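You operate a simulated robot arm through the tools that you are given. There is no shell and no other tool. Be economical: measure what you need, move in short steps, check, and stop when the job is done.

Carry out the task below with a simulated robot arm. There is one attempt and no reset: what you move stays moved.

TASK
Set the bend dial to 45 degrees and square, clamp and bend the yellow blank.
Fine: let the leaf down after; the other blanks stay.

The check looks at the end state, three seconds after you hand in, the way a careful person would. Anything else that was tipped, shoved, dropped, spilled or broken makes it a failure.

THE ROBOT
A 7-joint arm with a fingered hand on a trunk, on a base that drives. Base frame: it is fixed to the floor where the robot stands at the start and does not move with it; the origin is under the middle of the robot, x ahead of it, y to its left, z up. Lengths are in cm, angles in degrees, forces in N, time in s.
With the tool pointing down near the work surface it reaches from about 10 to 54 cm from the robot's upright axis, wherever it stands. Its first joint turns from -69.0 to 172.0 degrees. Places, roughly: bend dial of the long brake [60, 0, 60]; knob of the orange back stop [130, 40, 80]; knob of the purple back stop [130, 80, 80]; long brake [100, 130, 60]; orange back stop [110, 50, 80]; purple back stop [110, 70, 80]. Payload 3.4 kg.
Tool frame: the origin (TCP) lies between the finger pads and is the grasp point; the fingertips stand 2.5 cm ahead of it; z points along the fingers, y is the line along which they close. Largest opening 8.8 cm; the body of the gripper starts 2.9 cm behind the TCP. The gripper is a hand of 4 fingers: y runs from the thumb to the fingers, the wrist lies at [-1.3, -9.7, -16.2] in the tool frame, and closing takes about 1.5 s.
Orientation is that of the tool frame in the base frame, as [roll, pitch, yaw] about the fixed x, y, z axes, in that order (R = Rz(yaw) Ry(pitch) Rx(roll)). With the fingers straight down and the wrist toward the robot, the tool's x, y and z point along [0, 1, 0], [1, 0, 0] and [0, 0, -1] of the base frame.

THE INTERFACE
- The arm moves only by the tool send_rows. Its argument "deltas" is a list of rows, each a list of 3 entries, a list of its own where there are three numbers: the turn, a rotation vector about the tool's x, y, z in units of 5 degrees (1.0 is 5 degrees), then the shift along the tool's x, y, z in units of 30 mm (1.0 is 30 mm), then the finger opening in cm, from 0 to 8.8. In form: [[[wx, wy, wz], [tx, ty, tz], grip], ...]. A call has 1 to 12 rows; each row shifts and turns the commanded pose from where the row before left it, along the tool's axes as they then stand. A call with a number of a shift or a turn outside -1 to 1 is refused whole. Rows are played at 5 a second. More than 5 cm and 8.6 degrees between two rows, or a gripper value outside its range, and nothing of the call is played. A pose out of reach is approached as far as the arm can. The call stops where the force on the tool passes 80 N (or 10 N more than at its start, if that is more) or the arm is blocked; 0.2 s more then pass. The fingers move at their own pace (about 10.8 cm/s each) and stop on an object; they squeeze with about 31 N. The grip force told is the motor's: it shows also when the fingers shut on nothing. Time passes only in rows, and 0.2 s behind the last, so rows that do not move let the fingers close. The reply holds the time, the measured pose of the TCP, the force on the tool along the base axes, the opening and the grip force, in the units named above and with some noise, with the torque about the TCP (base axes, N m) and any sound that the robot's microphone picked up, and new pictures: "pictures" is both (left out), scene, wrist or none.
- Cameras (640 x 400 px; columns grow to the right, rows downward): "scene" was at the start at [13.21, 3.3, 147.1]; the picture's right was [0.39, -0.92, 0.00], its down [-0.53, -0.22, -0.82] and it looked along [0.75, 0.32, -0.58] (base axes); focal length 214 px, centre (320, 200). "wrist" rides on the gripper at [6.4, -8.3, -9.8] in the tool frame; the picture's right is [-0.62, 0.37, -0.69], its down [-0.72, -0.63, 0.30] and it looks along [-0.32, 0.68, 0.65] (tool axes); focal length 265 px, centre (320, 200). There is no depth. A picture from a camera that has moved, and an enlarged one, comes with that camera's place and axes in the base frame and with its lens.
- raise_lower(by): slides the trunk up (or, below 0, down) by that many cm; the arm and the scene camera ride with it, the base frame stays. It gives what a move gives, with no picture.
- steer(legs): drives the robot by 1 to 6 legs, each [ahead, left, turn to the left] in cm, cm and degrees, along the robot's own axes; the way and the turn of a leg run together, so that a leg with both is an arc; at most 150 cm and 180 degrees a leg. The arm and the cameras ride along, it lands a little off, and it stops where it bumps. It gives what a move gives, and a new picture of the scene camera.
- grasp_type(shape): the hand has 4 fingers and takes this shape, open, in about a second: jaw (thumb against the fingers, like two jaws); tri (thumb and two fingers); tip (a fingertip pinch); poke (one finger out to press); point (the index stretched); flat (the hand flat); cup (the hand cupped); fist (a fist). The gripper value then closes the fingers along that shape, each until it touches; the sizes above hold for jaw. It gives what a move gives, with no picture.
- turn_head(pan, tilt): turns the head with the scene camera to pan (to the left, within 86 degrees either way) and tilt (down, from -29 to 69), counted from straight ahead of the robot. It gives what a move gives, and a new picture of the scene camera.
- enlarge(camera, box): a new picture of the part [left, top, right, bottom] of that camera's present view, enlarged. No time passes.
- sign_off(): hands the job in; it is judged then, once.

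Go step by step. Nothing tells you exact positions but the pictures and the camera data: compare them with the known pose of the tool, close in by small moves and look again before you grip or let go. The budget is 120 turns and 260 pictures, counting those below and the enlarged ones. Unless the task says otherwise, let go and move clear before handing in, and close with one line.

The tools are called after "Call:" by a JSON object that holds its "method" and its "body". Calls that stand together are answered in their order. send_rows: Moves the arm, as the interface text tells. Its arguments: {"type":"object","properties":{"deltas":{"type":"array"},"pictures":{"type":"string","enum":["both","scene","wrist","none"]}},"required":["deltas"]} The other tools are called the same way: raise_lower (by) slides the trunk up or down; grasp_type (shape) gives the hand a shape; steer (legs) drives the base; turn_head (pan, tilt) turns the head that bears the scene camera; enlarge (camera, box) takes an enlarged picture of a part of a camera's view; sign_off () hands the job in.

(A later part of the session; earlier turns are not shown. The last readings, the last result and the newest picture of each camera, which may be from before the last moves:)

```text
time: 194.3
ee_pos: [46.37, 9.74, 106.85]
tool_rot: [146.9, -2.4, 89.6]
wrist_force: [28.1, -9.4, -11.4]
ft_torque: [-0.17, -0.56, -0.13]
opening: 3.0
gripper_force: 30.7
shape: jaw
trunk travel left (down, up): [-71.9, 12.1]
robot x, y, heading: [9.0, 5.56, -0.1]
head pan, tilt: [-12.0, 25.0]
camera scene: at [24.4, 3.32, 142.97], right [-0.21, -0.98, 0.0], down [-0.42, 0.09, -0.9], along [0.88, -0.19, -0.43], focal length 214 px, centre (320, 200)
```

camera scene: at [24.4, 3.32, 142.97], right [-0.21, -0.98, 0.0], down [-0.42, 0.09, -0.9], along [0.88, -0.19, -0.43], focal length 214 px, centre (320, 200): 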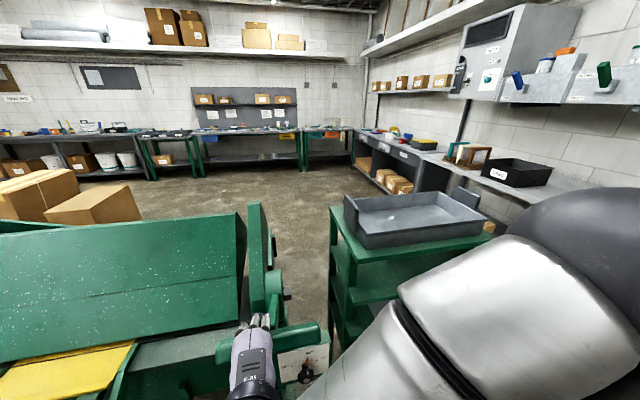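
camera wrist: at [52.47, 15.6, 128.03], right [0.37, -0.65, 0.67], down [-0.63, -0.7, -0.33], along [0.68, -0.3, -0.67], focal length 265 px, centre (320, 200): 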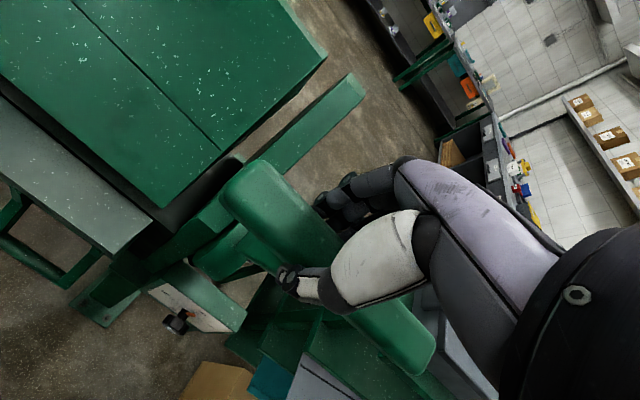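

Call:
{"method": "send_rows", "body": {"deltas": [[[-0.7, 0, 0], [0, -0.56, 0.25], 2], [[-0.7, 0, 0], [0, -0.56, 0.25], 2], [[-0.7, 0, 0], [0, -0.56, 0.25], 2], [[-0.7, 0, 0], [0, -0.56, 0.25], 2]], "pictures": "scene"}}

```text
time: 195.3
ee_pos: [43.63, 10.96, 101.44]
tool_rot: [131.9, -3.5, 87.9]
wrist_force: [-7.2, -35.0, 11.5]
ft_torque: [-0.09, -0.39, -0.88]
opening: 3.04
gripper_force: 31.2
shape: jaw
out of reach, approached as far as the arm can: row 1, 2
trunk travel left (down, up): [-71.9, 12.1]
robot x, y, heading: [9.17, 5.69, -0.1]
head pan, tilt: [-12.0, 25.0]
camera scene: at [23.0, 2.47, 143.12], right [-0.21, -0.98, -0.01], down [-0.41, 0.1, -0.91], along [0.89, -0.19, -0.42], focal length 214 px, centre (320, 200)
```

scene: 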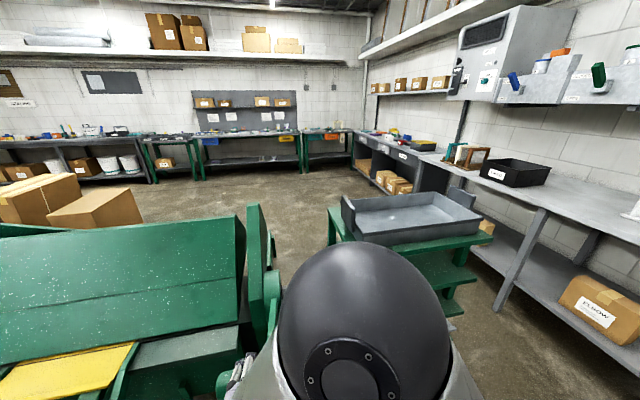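

The arm folds near its limit. I'll release, back off and look whether the lever stays and how far the beam came down.

Call:
{"method": "send_rows", "body": {"deltas": [[[0, 0, 0], [0, 0, 0], 8.8], [[0, 0, 0], [0, 0, 0], 8.8], [[0, 0, 0], [0, 0, 0], 8.8], [[0, 0, 0], [0, 0, -0.5], 8.8], [[0, 0, 0], [0, 0, -1], 8.8], [[0, 0, 0], [0, 0, -1], 8.8], [[0, 0, 0], [0, 0, -1], 8.8]]}}

```text
time: 196.6
ee_pos: [43.9, 8.67, 102.93]
tool_rot: [129.1, 2.6, 80.4]
wrist_force: [-0.1, 0.7, 0.8]
ft_torque: [-0.01, 0.03, 0.0]
opening: 8.8
gripper_force: 0.1
shape: jaw
out of reach, approached as far as the arm can: row 4, 5, 6
trunk travel left (down, up): [-71.9, 12.1]
robot x, y, heading: [9.49, 5.42, -0.2]
head pan, tilt: [-12.0, 25.0]
stopped in row 6: the arm was blocked; the commanded pose is now the measured one
camera scene: at [23.31, 3.53, 143.1], right [-0.21, -0.98, 0.0], down [-0.41, 0.09, -0.91], along [0.89, -0.19, -0.42], focal length 214 px, centre (320, 200)
camera wrist: at [32.24, 17.18, 102.37], right [-0.4, -0.53, 0.75], down [-0.28, -0.71, -0.65], along [0.87, -0.47, 0.13], focal length 265 px, centre (320, 200)
```

scene: 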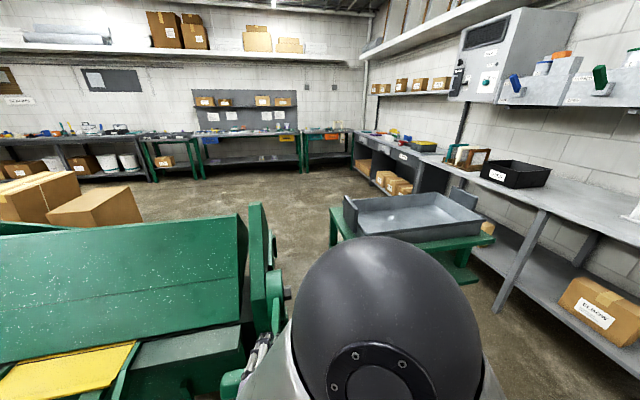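
wrist: 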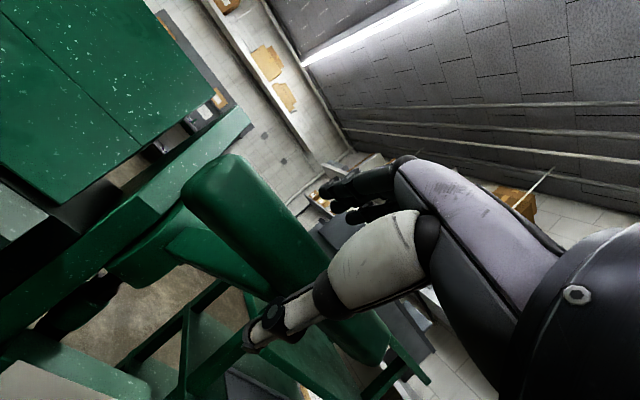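

The lever stays. I'll withdraw the hand along its own axis by alternating trunk raise and driving back.

Call:
{"method": "raise_lower", "body": {"by": 2}}

Call:
{"method": "steer", "body": {"legs": [[-3, 0, 0]]}}

Call:
{"method": "raise_lower", "body": {"by": 3}}

Call:
{"method": "steer", "body": {"legs": [[-12, 0, 0]]}}

Call:
{"method": "send_rows", "body": {"deltas": [[[0.8, 0, 0], [0.6, 0.8, -0.8], 8.8], [[0.8, 0, 0], [0.6, 0.8, -0.8], 8.8], [[0.8, 0, 0], [0.6, 0.8, -0.8], 8.8], [[0.8, 0, 0], [0.6, 0.4, -0.8], 8.8], [[0.8, 0, 0], [0.6, 0, -0.5], 8.8], [[0.8, 0, 0], [0.6, 0, -0.5], 8.8]]}}

```text
time: 197.3
ee_pos: [43.95, 8.72, 104.94]
tool_rot: [129.0, 2.7, 80.4]
wrist_force: [-0.5, -1.0, -0.1]
ft_torque: [-0.01, 0.02, 0.0]
opening: 8.75
gripper_force: 0.0
shape: jaw
trunk travel left (down, up): [-73.9, 10.1]
robot x, y, heading: [9.17, 5.77, 0.1]
head pan, tilt: [-12.0, 25.0]
```

```text
time: 198.1
ee_pos: [40.86, 8.82, 104.93]
tool_rot: [129.1, 2.8, 80.3]
wrist_force: [-0.6, 0.8, -0.6]
ft_torque: [0.01, 0.01, 0.03]
opening: 8.74
gripper_force: 0.0
shape: jaw
trunk travel left (down, up): [-73.9, 10.1]
robot x, y, heading: [6.13, 5.41, -0.2]
head pan, tilt: [-12.0, 25.0]
camera scene: at [20.32, 3.54, 145.1], right [-0.21, -0.98, 0.0], down [-0.41, 0.09, -0.91], along [0.89, -0.19, -0.42], focal length 214 px, centre (320, 200)
```

scene: 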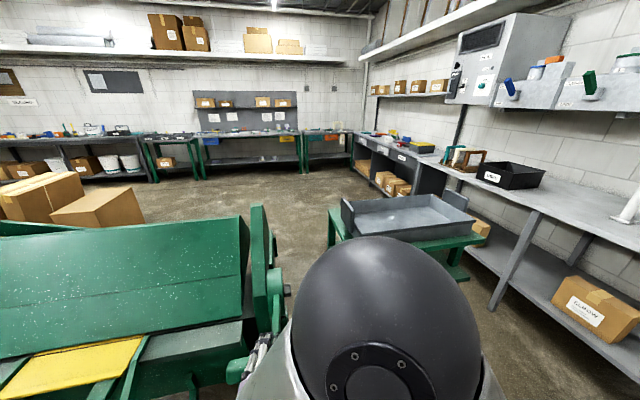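

```text
time: 198.9
ee_pos: [40.98, 8.8, 108.01]
tool_rot: [129.1, 2.7, 80.3]
wrist_force: [0.4, 0.0, 0.4]
ft_torque: [-0.01, 0.01, 0.03]
opening: 8.76
gripper_force: 0.1
shape: jaw
trunk travel left (down, up): [-76.9, 7.1]
robot x, y, heading: [6.08, 5.45, 0.1]
head pan, tilt: [-12.0, 25.0]
```

```text
time: 200.1
ee_pos: [28.95, 8.63, 107.98]
tool_rot: [129.1, 2.7, 80.3]
wrist_force: [-0.8, -0.4, -0.4]
ft_torque: [0.01, 0.02, -0.01]
opening: 8.76
gripper_force: 0.1
shape: jaw
trunk travel left (down, up): [-76.9, 7.1]
robot x, y, heading: [-6.0, 5.68, -0.1]
head pan, tilt: [-12.0, 25.0]
camera scene: at [8.38, 3.53, 148.1], right [-0.21, -0.98, 0.0], down [-0.41, 0.09, -0.91], along [0.89, -0.19, -0.42], focal length 214 px, centre (320, 200)
```

scene: 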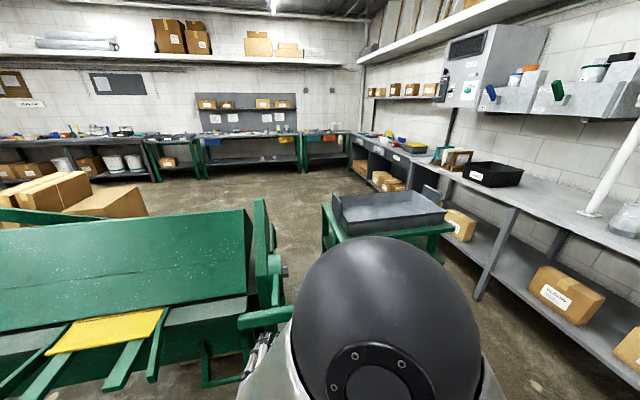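

```text
time: 201.5
ee_pos: [28.39, 20.39, 122.71]
tool_rot: [153.2, 2.7, 80.3]
wrist_force: [0.3, -0.1, -0.8]
ft_torque: [-0.02, 0.02, -0.03]
opening: 8.75
gripper_force: 0.0
shape: jaw
trunk travel left (down, up): [-76.9, 7.1]
robot x, y, heading: [-5.38, 5.81, -0.4]
head pan, tilt: [-12.0, 25.0]
camera scene: at [8.43, 3.61, 148.1], right [-0.21, -0.98, 0.0], down [-0.41, 0.09, -0.91], along [0.89, -0.19, -0.42], focal length 214 px, centre (320, 200)
camera wrist: at [17.8, 28.97, 127.37], right [-0.08, -0.58, 0.81], down [-0.54, -0.66, -0.52], along [0.84, -0.49, -0.26], focal length 265 px, centre (320, 200)
```

scene: 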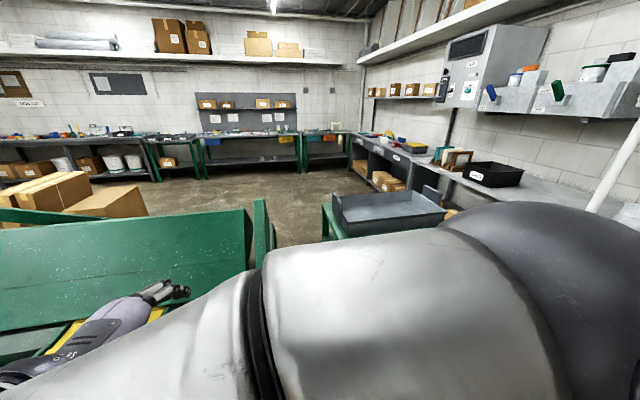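
wrist: 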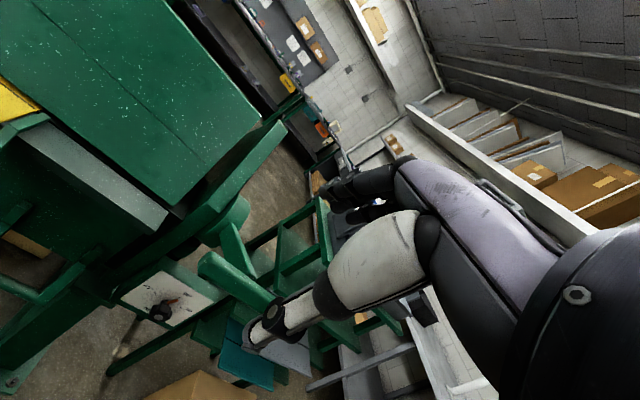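

The lever stays around 65° forward. I'll straighten the hand to point down, then press the bar further down from above.

Call:
{"method": "send_rows", "body": {"deltas": [[[1, 0, -0.4], [0, 0, 0], 4], [[1, 0, -0.4], [0, 0, 0], 0], [[1, 0, -0.4], [0, 0, 0], 0], [[1, 0, -0.4], [0, 0, 0], 0], [[1, 0, -0.4], [0, 0, 0], 0], [[0.4, 0.5, 0], [0, 0, 0], 0]]}}

Call:
{"method": "enlarge", "body": {"camera": "wrist", "box": [0, 0, 300, 200]}}

```text
time: 202.9
ee_pos: [28.4, 20.36, 122.6]
tool_rot: [-179.2, 2.7, 90.0]
wrist_force: [-0.2, 0.0, 0.0]
ft_torque: [0.02, -0.01, -0.01]
opening: 0.02
gripper_force: 31.4
shape: jaw
trunk travel left (down, up): [-76.9, 7.1]
robot x, y, heading: [-5.61, 5.58, 0.0]
head pan, tilt: [-12.0, 25.0]
camera scene: at [8.44, 3.47, 148.1], right [-0.21, -0.98, 0.0], down [-0.41, 0.09, -0.91], along [0.89, -0.19, -0.42], focal length 214 px, centre (320, 200)
camera wrist: at [20.25, 27.25, 132.36], right [0.38, -0.59, 0.71], down [-0.64, -0.73, -0.26], along [0.67, -0.36, -0.65], focal length 265 px, centre (320, 200)
```

scene: 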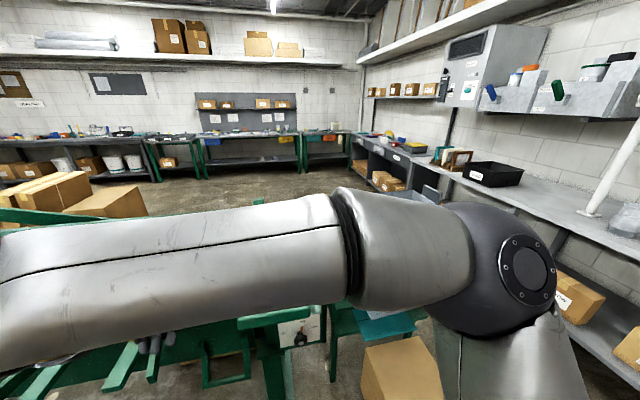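
wrist: 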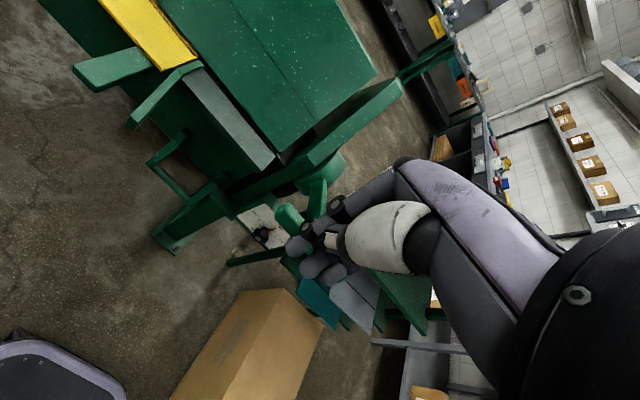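

```text
2.00 times, centred on (150, 100) of wrist
camera zoom: at [20.25, 27.25, 132.36], right [0.38, -0.59, 0.71], down [-0.64, -0.73, -0.26], along [0.67, -0.36, -0.65], focal length 531 px, centre (660, 400)
```

zoom: 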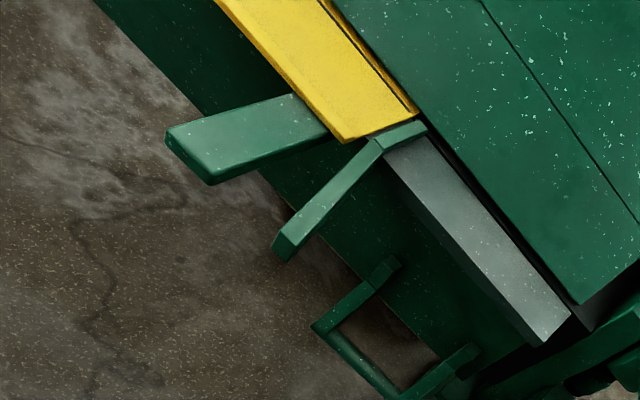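

The beam came down a lot, though perhaps not fully. I'll move above the bar (~(44, 9, 101)) and press it down.

Call:
{"method": "steer", "body": {"legs": [[13, 0, 0]]}}

Call:
{"method": "send_rows", "body": {"deltas": [[[0, 0, 0], [-0.9, 0.2, 0.5], 0], [[0, 0, 0], [-0.9, 0.2, 0.5], 0], [[0, 0, 0], [-0.9, 0.2, 0.5], 0], [[0, 0, 0], [-0.9, 0.2, 0.5], 0], [[0, 0, 0], [0, 0, 0.8], 0]]}}

```text
time: 204.2
ee_pos: [41.68, 20.41, 122.72]
tool_rot: [-179.2, 2.6, 89.9]
wrist_force: [0.3, 0.2, -0.5]
ft_torque: [0.01, -0.03, -0.02]
opening: 0.01
gripper_force: 31.3
shape: jaw
trunk travel left (down, up): [-76.9, 7.1]
robot x, y, heading: [7.35, 5.5, -0.1]
head pan, tilt: [-12.0, 25.0]
camera scene: at [21.59, 3.51, 148.1], right [-0.21, -0.98, 0.0], down [-0.41, 0.09, -0.91], along [0.89, -0.19, -0.42], focal length 214 px, centre (320, 200)
```

scene: 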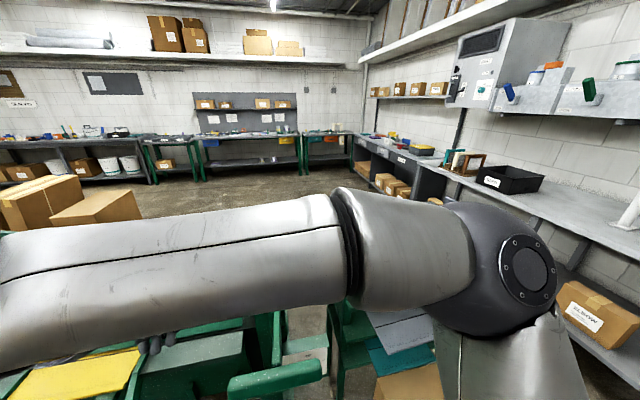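

```text
time: 205.4
ee_pos: [43.75, 9.39, 114.78]
tool_rot: [-179.2, 2.7, 89.9]
wrist_force: [-0.7, 0.4, -0.4]
ft_torque: [-0.01, -0.01, -0.03]
opening: 0.01
gripper_force: 31.3
shape: jaw
trunk travel left (down, up): [-76.9, 7.1]
robot x, y, heading: [7.23, 5.45, 0.1]
head pan, tilt: [-12.0, 25.0]
camera scene: at [21.63, 3.63, 148.1], right [-0.21, -0.98, 0.0], down [-0.41, 0.09, -0.91], along [0.89, -0.19, -0.42], focal length 214 px, centre (320, 200)
camera wrist: at [35.65, 16.28, 124.37], right [0.38, -0.59, 0.72], down [-0.64, -0.73, -0.26], along [0.67, -0.36, -0.65], focal length 265 px, centre (320, 200)
```

scene: 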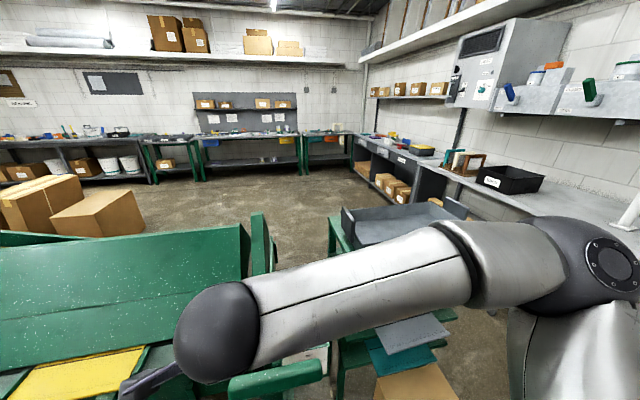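
wrist: 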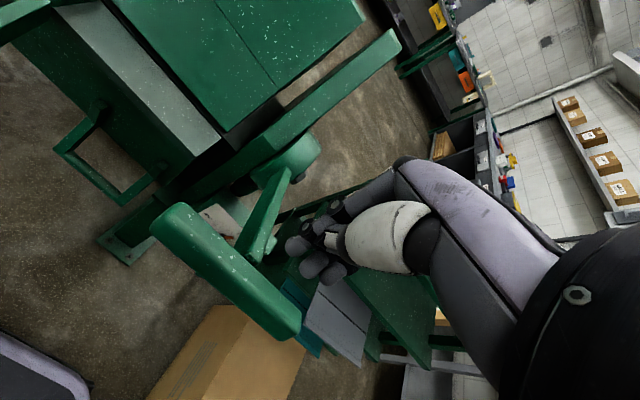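

Fingertips are right above the bar. Press down step by step.

Call:
{"method": "send_rows", "body": {"deltas": [[[0, 0, 0], [0, 0, 0.9], 0], [[0, 0, 0], [0, 0, 0.9], 0], [[0, 0, 0], [0, 0, 0.7], 0], [[0, 0, 0], [0, -0.05, 0.4], 0], [[0, 0, 0], [0, -0.1, 0.4], 0], [[0, 0, 0], [0, -0.1, 0.4], 0]]}}

```text
time: 206.8
ee_pos: [43.0, 8.92, 103.92]
tool_rot: [-179.4, 2.5, 89.7]
wrist_force: [1.1, 0.6, 8.1]
ft_torque: [0.05, -0.16, -0.02]
opening: 0.0
gripper_force: 31.5
shape: jaw
trunk travel left (down, up): [-76.9, 7.1]
robot x, y, heading: [7.48, 5.35, 0.0]
head pan, tilt: [-12.0, 25.0]
camera scene: at [21.5, 3.54, 148.12], right [-0.21, -0.98, 0.0], down [-0.41, 0.09, -0.91], along [0.89, -0.19, -0.42], focal length 214 px, centre (320, 200)
camera wrist: at [34.79, 15.77, 113.5], right [0.37, -0.59, 0.72], down [-0.63, -0.73, -0.26], along [0.68, -0.36, -0.65], focal length 265 px, centre (320, 200)
```

scene: 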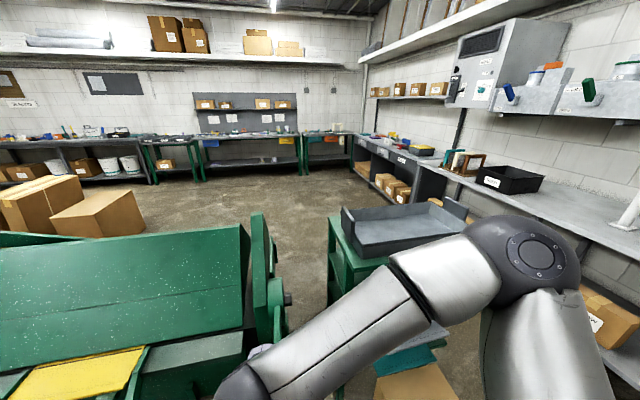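
wrist: 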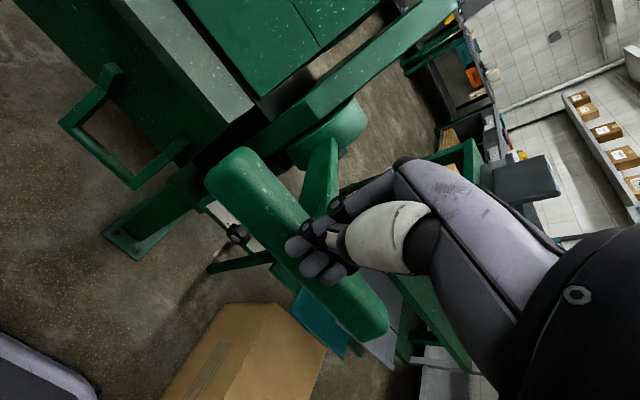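

Contact with 8 N and the lever moves. Continue pressing.

Call:
{"method": "send_rows", "body": {"deltas": [[[0, 0, 0], [0, -0.1, 0.4], 0], [[0, 0, 0], [0, -0.1, 0.4], 0], [[0, 0, 0], [0, -0.05, 0.4], 0], [[0, 0, 0], [0, -0.05, 0.4], 0], [[0, 0, 0], [0, -0.05, 0.4], 0], [[0, 0, 0], [0, 0, 0.4], 0]]}}

```text
time: 208.0
ee_pos: [41.75, 8.61, 99.11]
tool_rot: [178.4, 1.9, 89.9]
wrist_force: [-18.9, -3.5, 45.9]
ft_torque: [-0.24, -0.13, -0.05]
opening: 0.0
gripper_force: 31.0
shape: jaw
trunk travel left (down, up): [-76.9, 7.1]
robot x, y, heading: [7.65, 5.9, -0.4]
head pan, tilt: [-12.0, 25.0]
stopped in row 6: the force on the tool passed its limit at 91 N (the readings are from after the stop); the commanded pose is now the measured one
camera scene: at [20.42, 3.19, 148.24], right [-0.21, -0.98, 0.0], down [-0.41, 0.09, -0.91], along [0.89, -0.19, -0.42], focal length 214 px, centre (320, 200)
camera wrist: at [33.17, 15.31, 108.4], right [0.35, -0.6, 0.72], down [-0.62, -0.72, -0.3], along [0.7, -0.35, -0.62], focal length 265 px, centre (320, 200)
```

scene: 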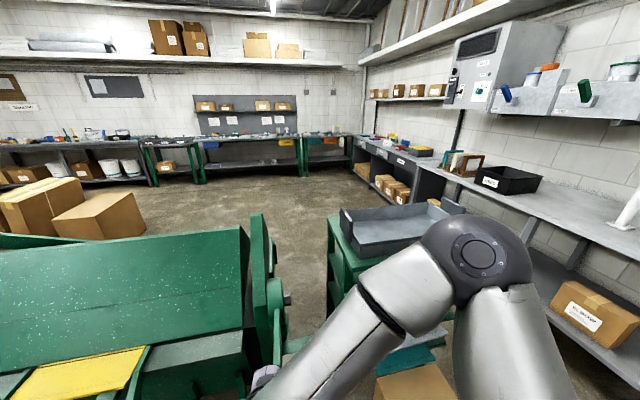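
wrist: 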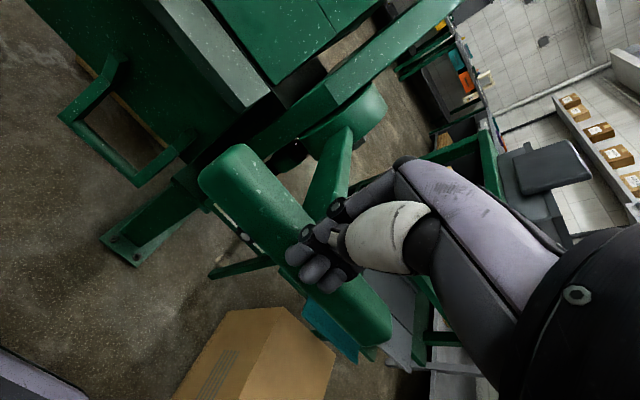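

A firm stop at 91 N: the lever is at the end of its travel. I'll lift off and check the beam on the blank.

Call:
{"method": "send_rows", "body": {"deltas": [[[0, 0, 0], [0, 0, -0.7], 0], [[0, 0, 0], [0.3, -0.3, -1], 0], [[0, 0, 0], [0.8, -0.3, -1], 0], [[0, 0, 0], [0.9, -0.2, -1], 0], [[0, 0, 0], [0.9, 0, -1], 0], [[0, 0, 0], [0.9, 0, -1], 0], [[0, 0, 0], [0.9, 0, -1], 0], [[0, 0, 0], [0.9, 0, -0.5], 0], [[0, 0, 0], [0.9, 0, -0.5], 0]]}}

Call:
{"method": "enlarge", "body": {"camera": "wrist", "box": [0, 0, 320, 200]}}

```text
time: 210.0
ee_pos: [39.67, 29.03, 120.73]
tool_rot: [179.3, 2.3, 89.9]
wrist_force: [-0.1, 0.8, -0.1]
ft_torque: [-0.01, -0.01, -0.02]
opening: 0.0
gripper_force: 30.8
shape: jaw
trunk travel left (down, up): [-76.9, 7.1]
robot x, y, heading: [7.62, 5.14, -0.5]
head pan, tilt: [-12.0, 25.0]
camera scene: at [21.54, 3.69, 148.1], right [-0.21, -0.98, 0.0], down [-0.41, 0.09, -0.91], along [0.89, -0.19, -0.42], focal length 214 px, centre (320, 200)
camera wrist: at [31.17, 35.95, 130.2], right [0.36, -0.59, 0.72], down [-0.63, -0.72, -0.28], along [0.69, -0.35, -0.63], focal length 265 px, centre (320, 200)
```

scene: 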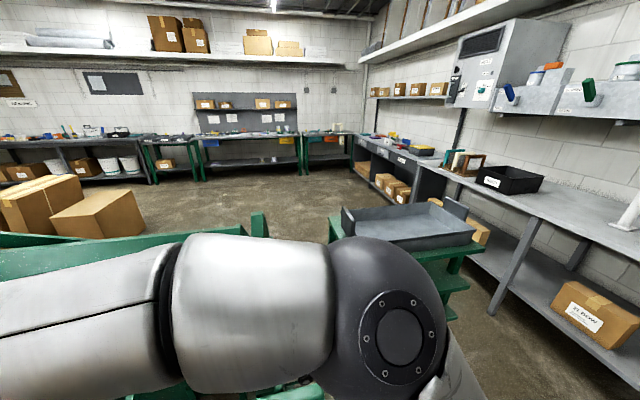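
wrist: 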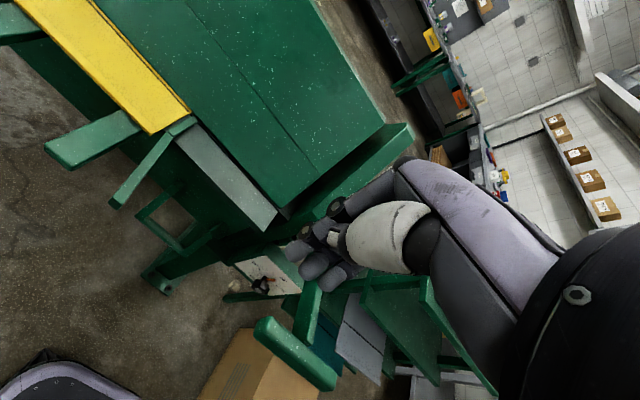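

```text
2.00 times, centred on (160, 100) of wrist
camera zoom: at [31.17, 35.95, 130.2], right [0.36, -0.59, 0.72], down [-0.63, -0.72, -0.28], along [0.69, -0.35, -0.63], focal length 531 px, centre (640, 400)
```

zoom: 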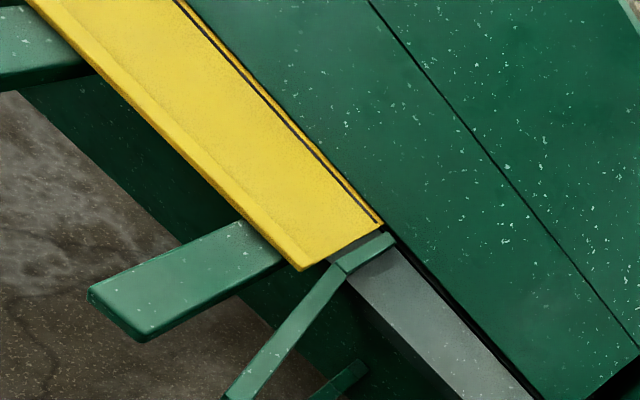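

Call:
{"method": "enlarge", "body": {"camera": "wrist", "box": [60, 0, 220, 130]}}

Call:
{"method": "turn_head", "body": {"pan": 45, "tilt": 45}}

Call:
{"method": "enlarge", "body": {"camera": "scene", "box": [220, 150, 420, 275]}}

```text
3.08 times, centred on (140, 65) of wrist
camera zoom: at [31.17, 35.95, 130.2], right [0.36, -0.59, 0.72], down [-0.63, -0.72, -0.28], along [0.69, -0.35, -0.63], focal length 817 px, centre (874, 615)
```

zoom: 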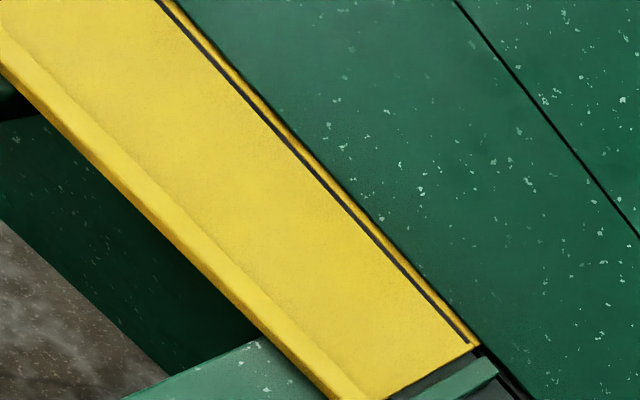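

```text
time: 211.3
ee_pos: [39.66, 28.97, 120.86]
tool_rot: [179.2, 2.2, 89.8]
wrist_force: [-0.2, 0.7, -0.5]
ft_torque: [-0.01, 0.0, -0.01]
opening: 0.0
gripper_force: 31.0
shape: jaw
trunk travel left (down, up): [-76.9, 7.1]
robot x, y, heading: [7.39, 5.19, -0.2]
head pan, tilt: [45.0, 45.0]
camera scene: at [18.33, 11.18, 145.04], right [0.71, -0.71, 0.0], down [-0.5, -0.5, -0.71], along [0.5, 0.5, -0.71], focal length 214 px, centre (320, 200)
```

scene: 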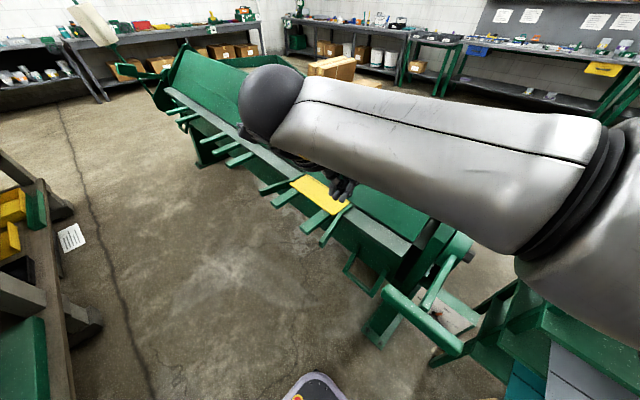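

```text
3.20 times, centred on (320, 212) of scene
camera zoom: at [18.33, 11.18, 145.04], right [0.71, -0.71, 0.0], down [-0.5, -0.5, -0.71], along [0.5, 0.5, -0.71], focal length 686 px, centre (320, 160)
```

zoom: 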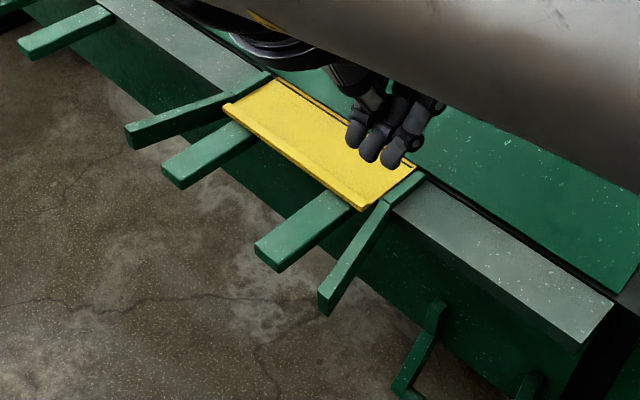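

The beam grips the blank and the line is parallel right at the nose. Next is the dial: I take a close look.

Call:
{"method": "enlarge", "body": {"camera": "wrist", "box": [215, 240, 315, 310]}}

Call:
{"method": "enlarge", "body": {"camera": "scene", "box": [400, 270, 500, 370]}}

```text
5.71 times, centred on (265, 275) of wrist
camera zoom: at [31.22, 35.74, 130.21], right [0.36, -0.59, 0.72], down [-0.63, -0.72, -0.29], along [0.69, -0.35, -0.63], focal length 1517 px, centre (634, -229)
```

zoom: 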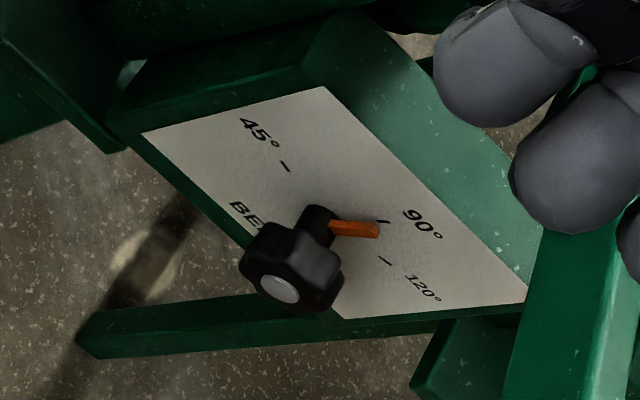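

```text
4.00 times, centred on (450, 320) of scene
camera zoom: at [18.33, 11.18, 145.04], right [0.71, -0.71, 0.0], down [-0.5, -0.5, -0.71], along [0.5, 0.5, -0.71], focal length 858 px, centre (-200, -280)
```

zoom: 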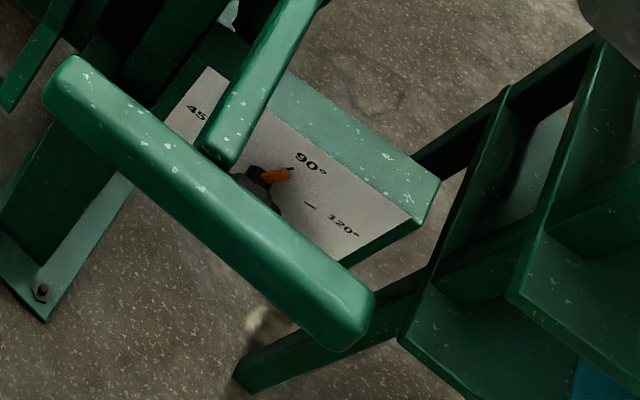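

Dial marks are 45°, 90°, 120° with the pointer just by 90°; the star knob faces the robot at about (61, 0, 61). I'll back up and turn the hand to point forward.

Call:
{"method": "steer", "body": {"legs": [[-13, 0, 0]]}}

Call:
{"method": "send_rows", "body": {"deltas": [[[0, 0, 0], [-0.5, 0.8, 0], 5], [[0, 0, 0], [-0.5, 0.8, 0], 5], [[0, 0, 0], [-0.5, 0.8, 0], 5], [[-1, 0, 0], [-0.5, 0, 0], 5], [[-1, 0, 0], [-0.5, 0, 0], 5], [[-1, 0, 0], [0, 0, 0], 5], [[-1, 0, 0], [0, 0, 0], 5], [[-1, 0, 0], [0, 0, 0], 5], [[-1, 0, 0], [0, 0, 0], 5], [[-1, 0, 0], [0, 0, 0], 5], [[-1, 0, 0], [0, 0, 0], 5], [[-1, 0, 0], [0, 0, 0], 5]]}}

```text
time: 212.6
ee_pos: [26.77, 28.91, 120.73]
tool_rot: [179.3, 2.2, 89.7]
wrist_force: [-0.1, -0.1, -0.5]
ft_torque: [-0.01, -0.06, -0.01]
opening: 0.0
gripper_force: 31.1
shape: jaw
trunk travel left (down, up): [-76.9, 7.1]
robot x, y, heading: [-5.27, 5.34, -0.4]
head pan, tilt: [45.0, 45.0]
camera scene: at [5.4, 11.21, 145.04], right [0.7, -0.71, 0.0], down [-0.5, -0.5, -0.71], along [0.5, 0.5, -0.71], focal length 214 px, centre (320, 200)
```

scene: 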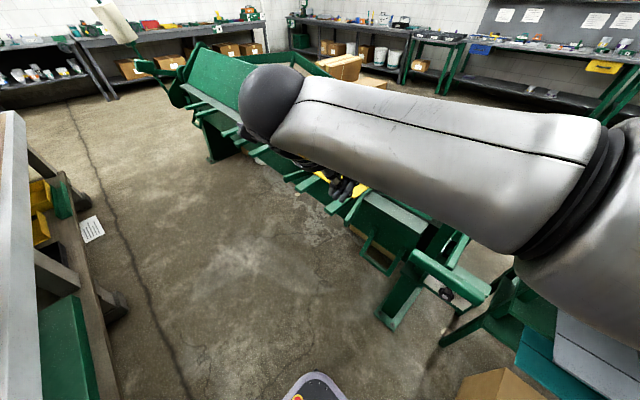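

```text
time: 215.2
ee_pos: [33.96, 21.41, 121.11]
tool_rot: [134.1, 2.2, 89.7]
wrist_force: [0.1, -0.6, 0.3]
ft_torque: [0.0, -0.02, -0.01]
opening: 4.96
gripper_force: 0.1
shape: jaw
trunk travel left (down, up): [-76.9, 7.1]
robot x, y, heading: [-5.24, 5.61, -0.1]
head pan, tilt: [45.0, 45.0]
camera scene: at [5.37, 11.24, 145.04], right [0.71, -0.71, 0.0], down [-0.5, -0.5, -0.71], along [0.5, 0.5, -0.71], focal length 214 px, centre (320, 200)
camera wrist: at [21.09, 27.91, 121.7], right [-0.24, -0.59, 0.77], down [-0.22, -0.74, -0.64], along [0.94, -0.33, 0.05], focal length 265 px, centre (320, 200)
```

scene: 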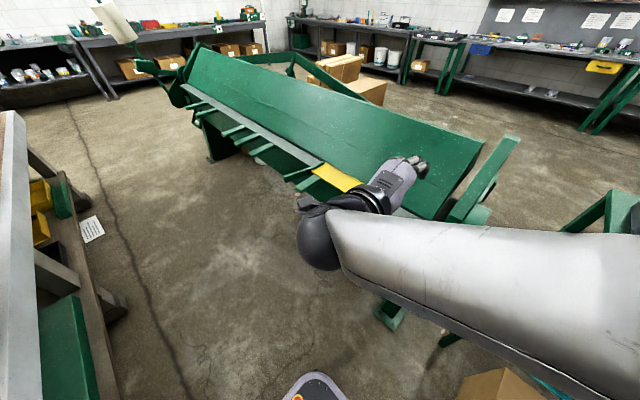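
wrist: 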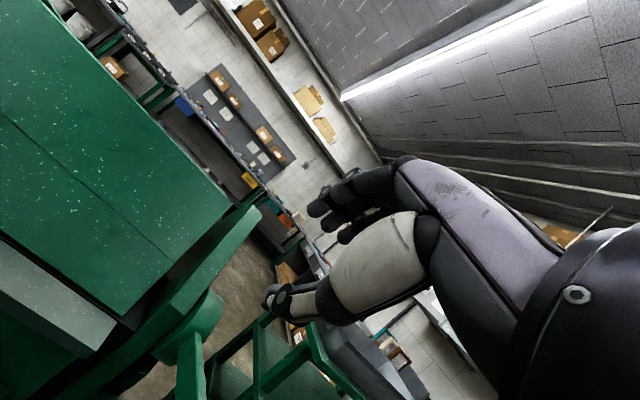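

Call:
{"method": "send_rows", "body": {"deltas": [[[-1, 0, 0], [0, 0, 0], 5], [[-1, 0, 0], [0, 0, 0], 5], [[-1, 0, 0], [0, 0, 0], 5], [[-1, 0, 0], [0, 0, 0], 5], [[-1, 0, 0], [0, 0, 0], 5], [[-1, 0, 0], [0, 0, 0], 5], [[-1, 0, 0], [0, 0, 0], 5], [[-1, 0, 0], [0, 0, 0], 5], [[-0.8, 0, 0], [0, 0, 0], 5]], "pictures": "scene"}}

Call:
{"method": "raise_lower", "body": {"by": -30}}

Call:
{"method": "turn_head", "body": {"pan": 0, "tilt": 40}}

```text
time: 217.4
ee_pos: [34.91, 19.82, 124.7]
tool_rot: [89.2, -1.7, 88.6]
wrist_force: [0.5, 1.1, -0.4]
ft_torque: [0.0, 0.01, -0.03]
opening: 4.98
gripper_force: 0.1
shape: jaw
out of reach, approached as far as the arm can: row 9
trunk travel left (down, up): [-76.9, 7.1]
robot x, y, heading: [-5.82, 5.42, -0.3]
head pan, tilt: [45.0, 45.0]
stopped in row 9: the arm was blocked; the commanded pose is now the measured one
camera scene: at [5.42, 11.18, 145.04], right [0.7, -0.71, 0.0], down [-0.5, -0.5, -0.71], along [0.5, 0.5, -0.71], focal length 214 px, centre (320, 200)
```

scene: 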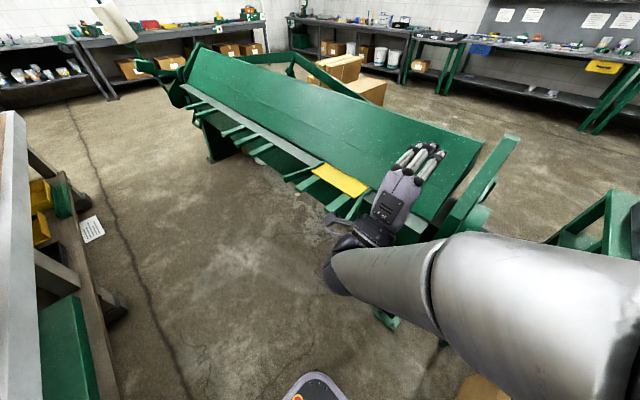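

```text
time: 220.4
ee_pos: [34.76, 19.81, 94.55]
tool_rot: [89.3, -1.7, 88.4]
wrist_force: [-0.2, 0.3, 0.3]
ft_torque: [0.01, -0.01, 0.01]
opening: 4.99
gripper_force: 0.1
shape: jaw
trunk travel left (down, up): [-46.9, 37.1]
robot x, y, heading: [-5.3, 5.36, -0.2]
head pan, tilt: [45.0, 45.0]
```

```text
time: 221.5
ee_pos: [34.76, 19.93, 94.72]
tool_rot: [89.3, -1.7, 88.4]
wrist_force: [-1.1, 0.2, 1.0]
ft_torque: [-0.03, -0.01, -0.02]
opening: 4.97
gripper_force: 0.1
shape: jaw
trunk travel left (down, up): [-46.9, 37.1]
robot x, y, heading: [-5.43, 5.54, -0.2]
head pan, tilt: [0.0, 40.0]
camera scene: at [8.15, 5.46, 115.76], right [0.0, -1.0, 0.0], down [-0.64, 0.0, -0.77], along [0.77, 0.0, -0.64], focal length 214 px, centre (320, 200)
```

scene: 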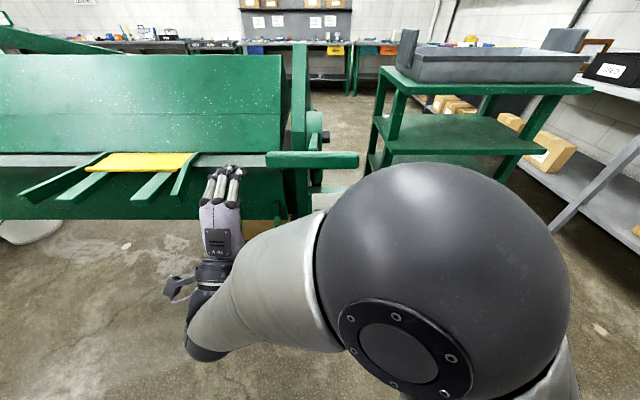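

Call:
{"method": "raise_lower", "body": {"by": -31}}

Call:
{"method": "send_rows", "body": {"deltas": [[[0, 0, 0], [-0.8, 0, 0.3], 5], [[0, 0, 0], [-0.8, 0, 0.3], 5], [[0, 0, 0], [-0.8, 0, 0.3], 5], [[0, 0, 0], [-0.8, 0, 0.3], 5], [[0, 0, 0], [-0.8, 0, 0], 5], [[0, 0, 0], [-0.8, 0, 0], 5]]}}

```text
time: 224.6
ee_pos: [34.8, 19.83, 63.58]
tool_rot: [89.3, -1.7, 88.5]
wrist_force: [0.5, -0.1, 0.0]
ft_torque: [0.02, 0.0, 0.02]
opening: 5.01
gripper_force: 0.1
shape: jaw
trunk travel left (down, up): [-15.9, 68.1]
robot x, y, heading: [-5.2, 6.02, -0.1]
head pan, tilt: [0.0, 40.0]
```

```text
time: 226.0
ee_pos: [38.07, 5.58, 63.08]
tool_rot: [89.3, -1.3, 88.6]
wrist_force: [-0.5, -0.2, 0.9]
ft_torque: [0.02, -0.03, 0.02]
opening: 4.96
gripper_force: 0.1
shape: jaw
trunk travel left (down, up): [-15.9, 68.1]
robot x, y, heading: [-5.53, 5.85, -0.4]
head pan, tilt: [0.0, 40.0]
camera scene: at [8.15, 5.45, 84.77], right [0.0, -1.0, 0.0], down [-0.64, 0.0, -0.77], along [0.77, 0.0, -0.64], focal length 214 px, centre (320, 200)
camera wrist: at [28.48, 12.38, 54.74], right [-0.71, -0.61, 0.35], down [0.3, -0.71, -0.64], along [0.64, -0.35, 0.68], focal length 265 px, centre (320, 200)
```

scene: 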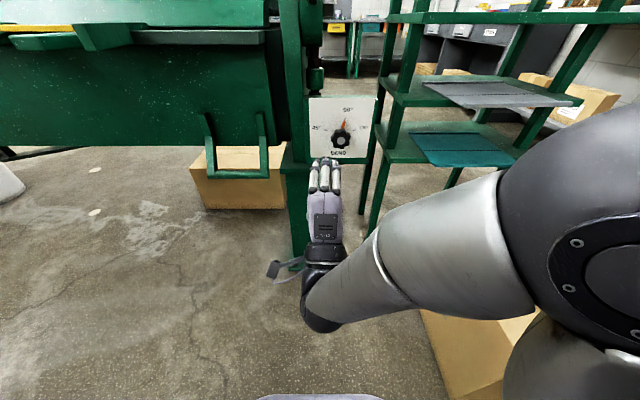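
wrist: 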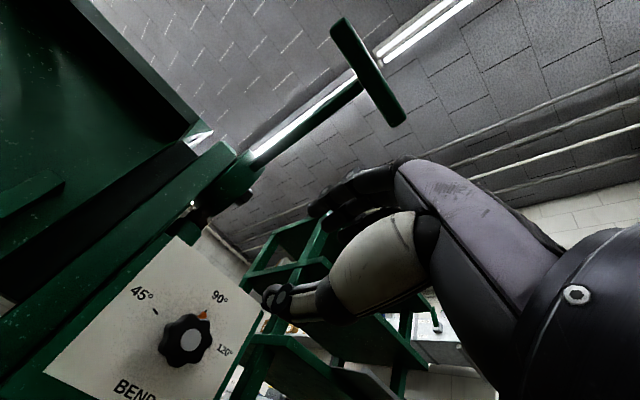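

Call:
{"method": "enlarge", "body": {"camera": "scene", "box": [300, 85, 388, 165]}}

Call:
{"method": "enlarge", "body": {"camera": "wrist", "box": [90, 250, 270, 400]}}

```text
5.00 times, centred on (344, 125) of scene
camera zoom: at [8.15, 5.45, 84.77], right [0.0, -1.0, 0.0], down [-0.64, 0.0, -0.77], along [0.77, 0.0, -0.64], focal length 1072 px, centre (200, 575)
```

zoom: 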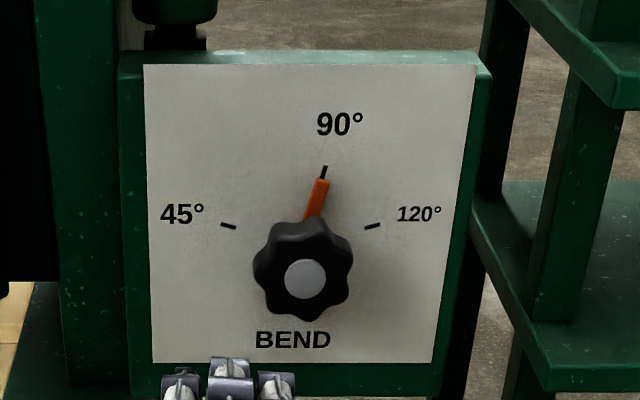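

```text
2.67 times, centred on (180, 325) of wrist
camera zoom: at [28.48, 12.38, 54.74], right [-0.71, -0.61, 0.35], down [0.3, -0.71, -0.64], along [0.64, -0.35, 0.68], focal length 708 px, centre (693, -133)
```

zoom: 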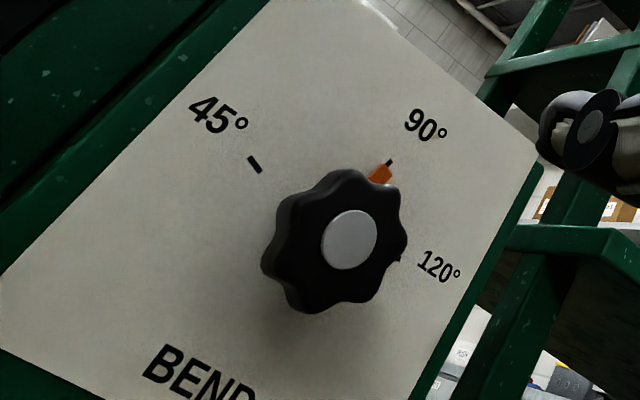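

The dial is linear (45° at −75°, 90° at +15°, 120° at +75°), so the pointer must turn 90° counter-clockwise. The knob's front is at (63.1, −0.4, 60), 5 cm across, panel at x≈67.8. I'll drive forward and align the hand.

Call:
{"method": "steer", "body": {"legs": [[14, 0, 0]]}}

Call:
{"method": "send_rows", "body": {"deltas": [[[0, 0, 0], [-0.5, -0.25, 0], 8.8], [[0, 0, 0], [-0.5, -0.25, 0], 8.8], [[0, 0, 0], [-0.5, -0.25, 0], 8.8], [[0, 0, 0], [-0.5, -0.25, 0], 8.8]]}}

```text
time: 227.3
ee_pos: [52.03, 5.69, 62.97]
tool_rot: [89.2, -1.4, 88.8]
wrist_force: [0.0, -0.3, -0.1]
ft_torque: [-0.03, 0.0, 0.01]
opening: 4.93
gripper_force: 0.1
shape: jaw
trunk travel left (down, up): [-15.9, 68.1]
robot x, y, heading: [8.67, 5.63, -0.3]
head pan, tilt: [0.0, 40.0]
camera scene: at [22.03, 5.44, 84.77], right [0.0, -1.0, 0.0], down [-0.64, 0.0, -0.77], along [0.77, 0.0, -0.64], focal length 214 px, centre (320, 200)
```

scene: 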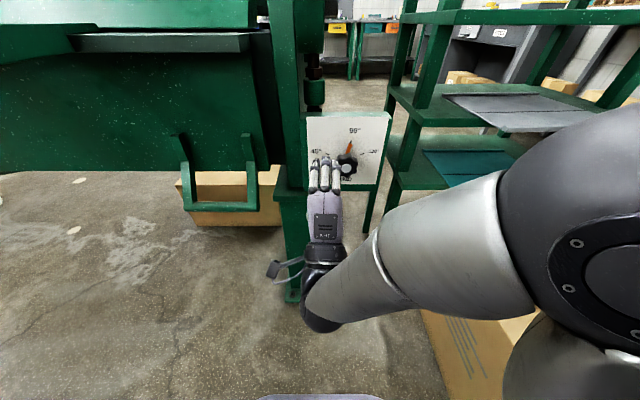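

```text
time: 228.3
ee_pos: [52.39, -0.09, 59.8]
tool_rot: [89.2, -1.3, 88.8]
wrist_force: [-0.5, -0.4, -0.8]
ft_torque: [0.01, 0.03, 0.03]
opening: 8.77
gripper_force: 0.1
shape: jaw
out of reach, approached as far as the arm can: row 4
trunk travel left (down, up): [-15.9, 68.1]
robot x, y, heading: [8.57, 5.75, -0.1]
head pan, tilt: [0.0, 40.0]
camera scene: at [22.03, 5.44, 84.77], right [0.0, -1.0, 0.0], down [-0.64, 0.0, -0.77], along [0.77, 0.0, -0.64], focal length 214 px, centre (320, 200)
camera wrist: at [42.71, 6.64, 51.45], right [-0.71, -0.61, 0.34], down [0.3, -0.71, -0.64], along [0.64, -0.35, 0.68], focal length 265 px, centre (320, 200)
```

scene: 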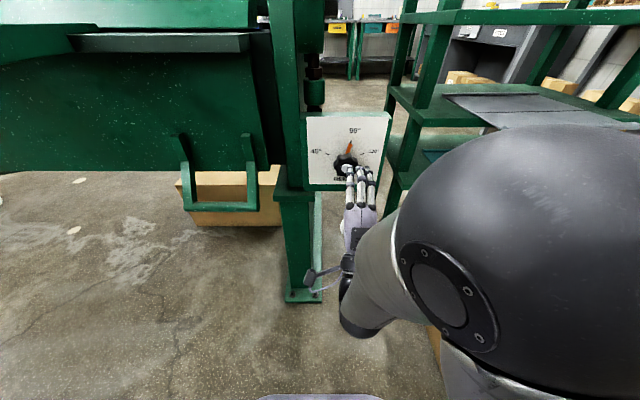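
wrist: 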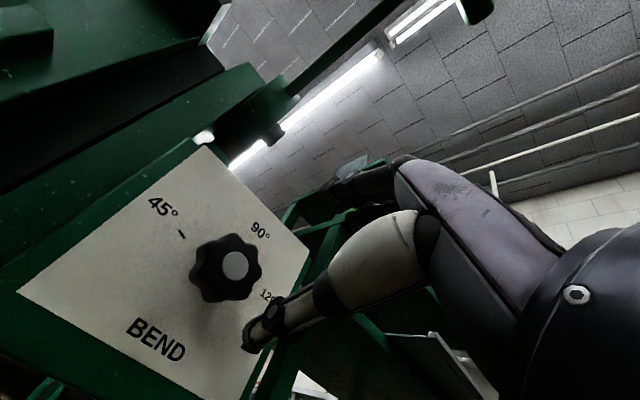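

The hand is aligned within half a centimetre. Advance over the knob.

Call:
{"method": "send_rows", "body": {"deltas": [[[0, 0, 0], [0, 0.06, 0.7], 8.8], [[0, 0, 0], [0, 0.06, 0.7], 8.8], [[0, 0, 0], [0, 0.06, 0.7], 8.8], [[0, 0, 0], [0, 0.06, 0.7], 8.8], [[0, 0, 0], [0, 0.06, 0.6], 8.8]]}}

```text
time: 229.5
ee_pos: [62.55, -0.2, 60.92]
tool_rot: [89.3, -1.3, 88.9]
wrist_force: [0.1, 0.0, 0.4]
ft_torque: [0.01, -0.02, 0.0]
opening: 8.76
gripper_force: 0.2
shape: jaw
trunk travel left (down, up): [-15.9, 68.1]
robot x, y, heading: [8.57, 5.4, -0.2]
head pan, tilt: [0.0, 40.0]
camera scene: at [22.03, 5.44, 84.77], right [0.0, -1.0, 0.0], down [-0.64, 0.0, -0.77], along [0.77, 0.0, -0.64], focal length 214 px, centre (320, 200)
camera wrist: at [52.98, 6.56, 52.63], right [-0.71, -0.61, 0.35], down [0.3, -0.71, -0.64], along [0.64, -0.35, 0.68], focal length 265 px, centre (320, 200)
```

scene: 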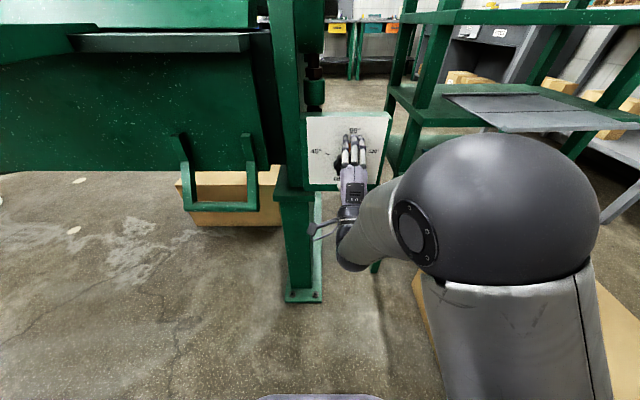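
wrist: 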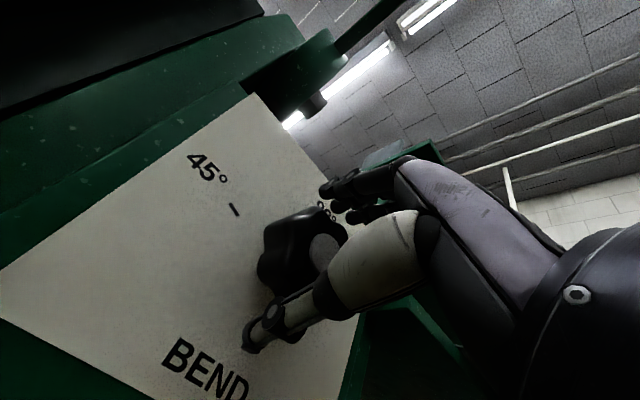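

Closing on the knob.

Call:
{"method": "send_rows", "body": {"deltas": [[[0, 0, 0], [0, 0, 0], 5], [[0, 0, 0], [0, 0, 0], 4], [[0, 0, 0], [0, 0, 0], 3], [[0, 0, 0], [0, 0, 0], 3], [[0, 0, 0], [0, 0, 0], 3], [[0, 0, 0], [0, 0, 0], 3], [[0, 0, 0], [0, 0, 0], 3]]}}

```text
time: 231.1
ee_pos: [62.59, -0.2, 60.82]
tool_rot: [89.4, -1.3, 88.7]
wrist_force: [-0.8, 0.4, -11.3]
ft_torque: [0.01, 0.16, 0.0]
opening: 4.42
gripper_force: 0.1
shape: jaw
trunk travel left (down, up): [-15.9, 68.1]
robot x, y, heading: [8.57, 5.61, -0.2]
head pan, tilt: [0.0, 40.0]
camera scene: at [22.15, 5.43, 84.74], right [0.0, -1.0, 0.0], down [-0.64, 0.0, -0.77], along [0.77, 0.0, -0.64], focal length 214 px, centre (320, 200)
camera wrist: at [53.01, 6.55, 52.54], right [-0.71, -0.61, 0.35], down [0.3, -0.71, -0.64], along [0.64, -0.35, 0.68], focal length 265 px, centre (320, 200)
```

scene: 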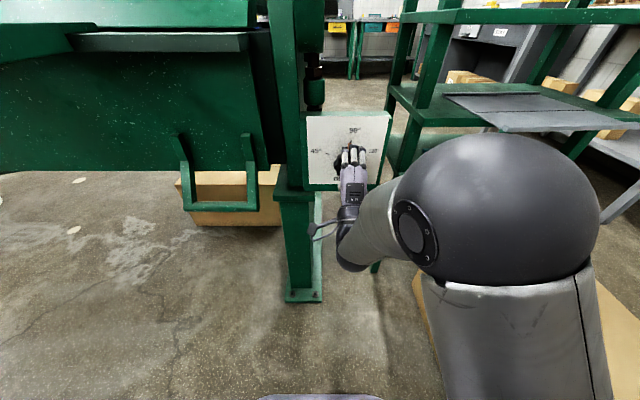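
wrist: 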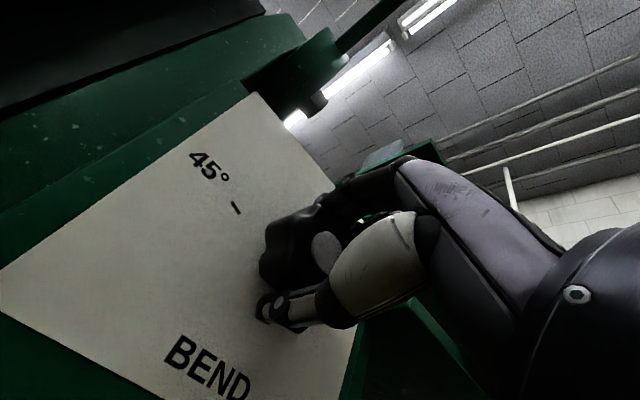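

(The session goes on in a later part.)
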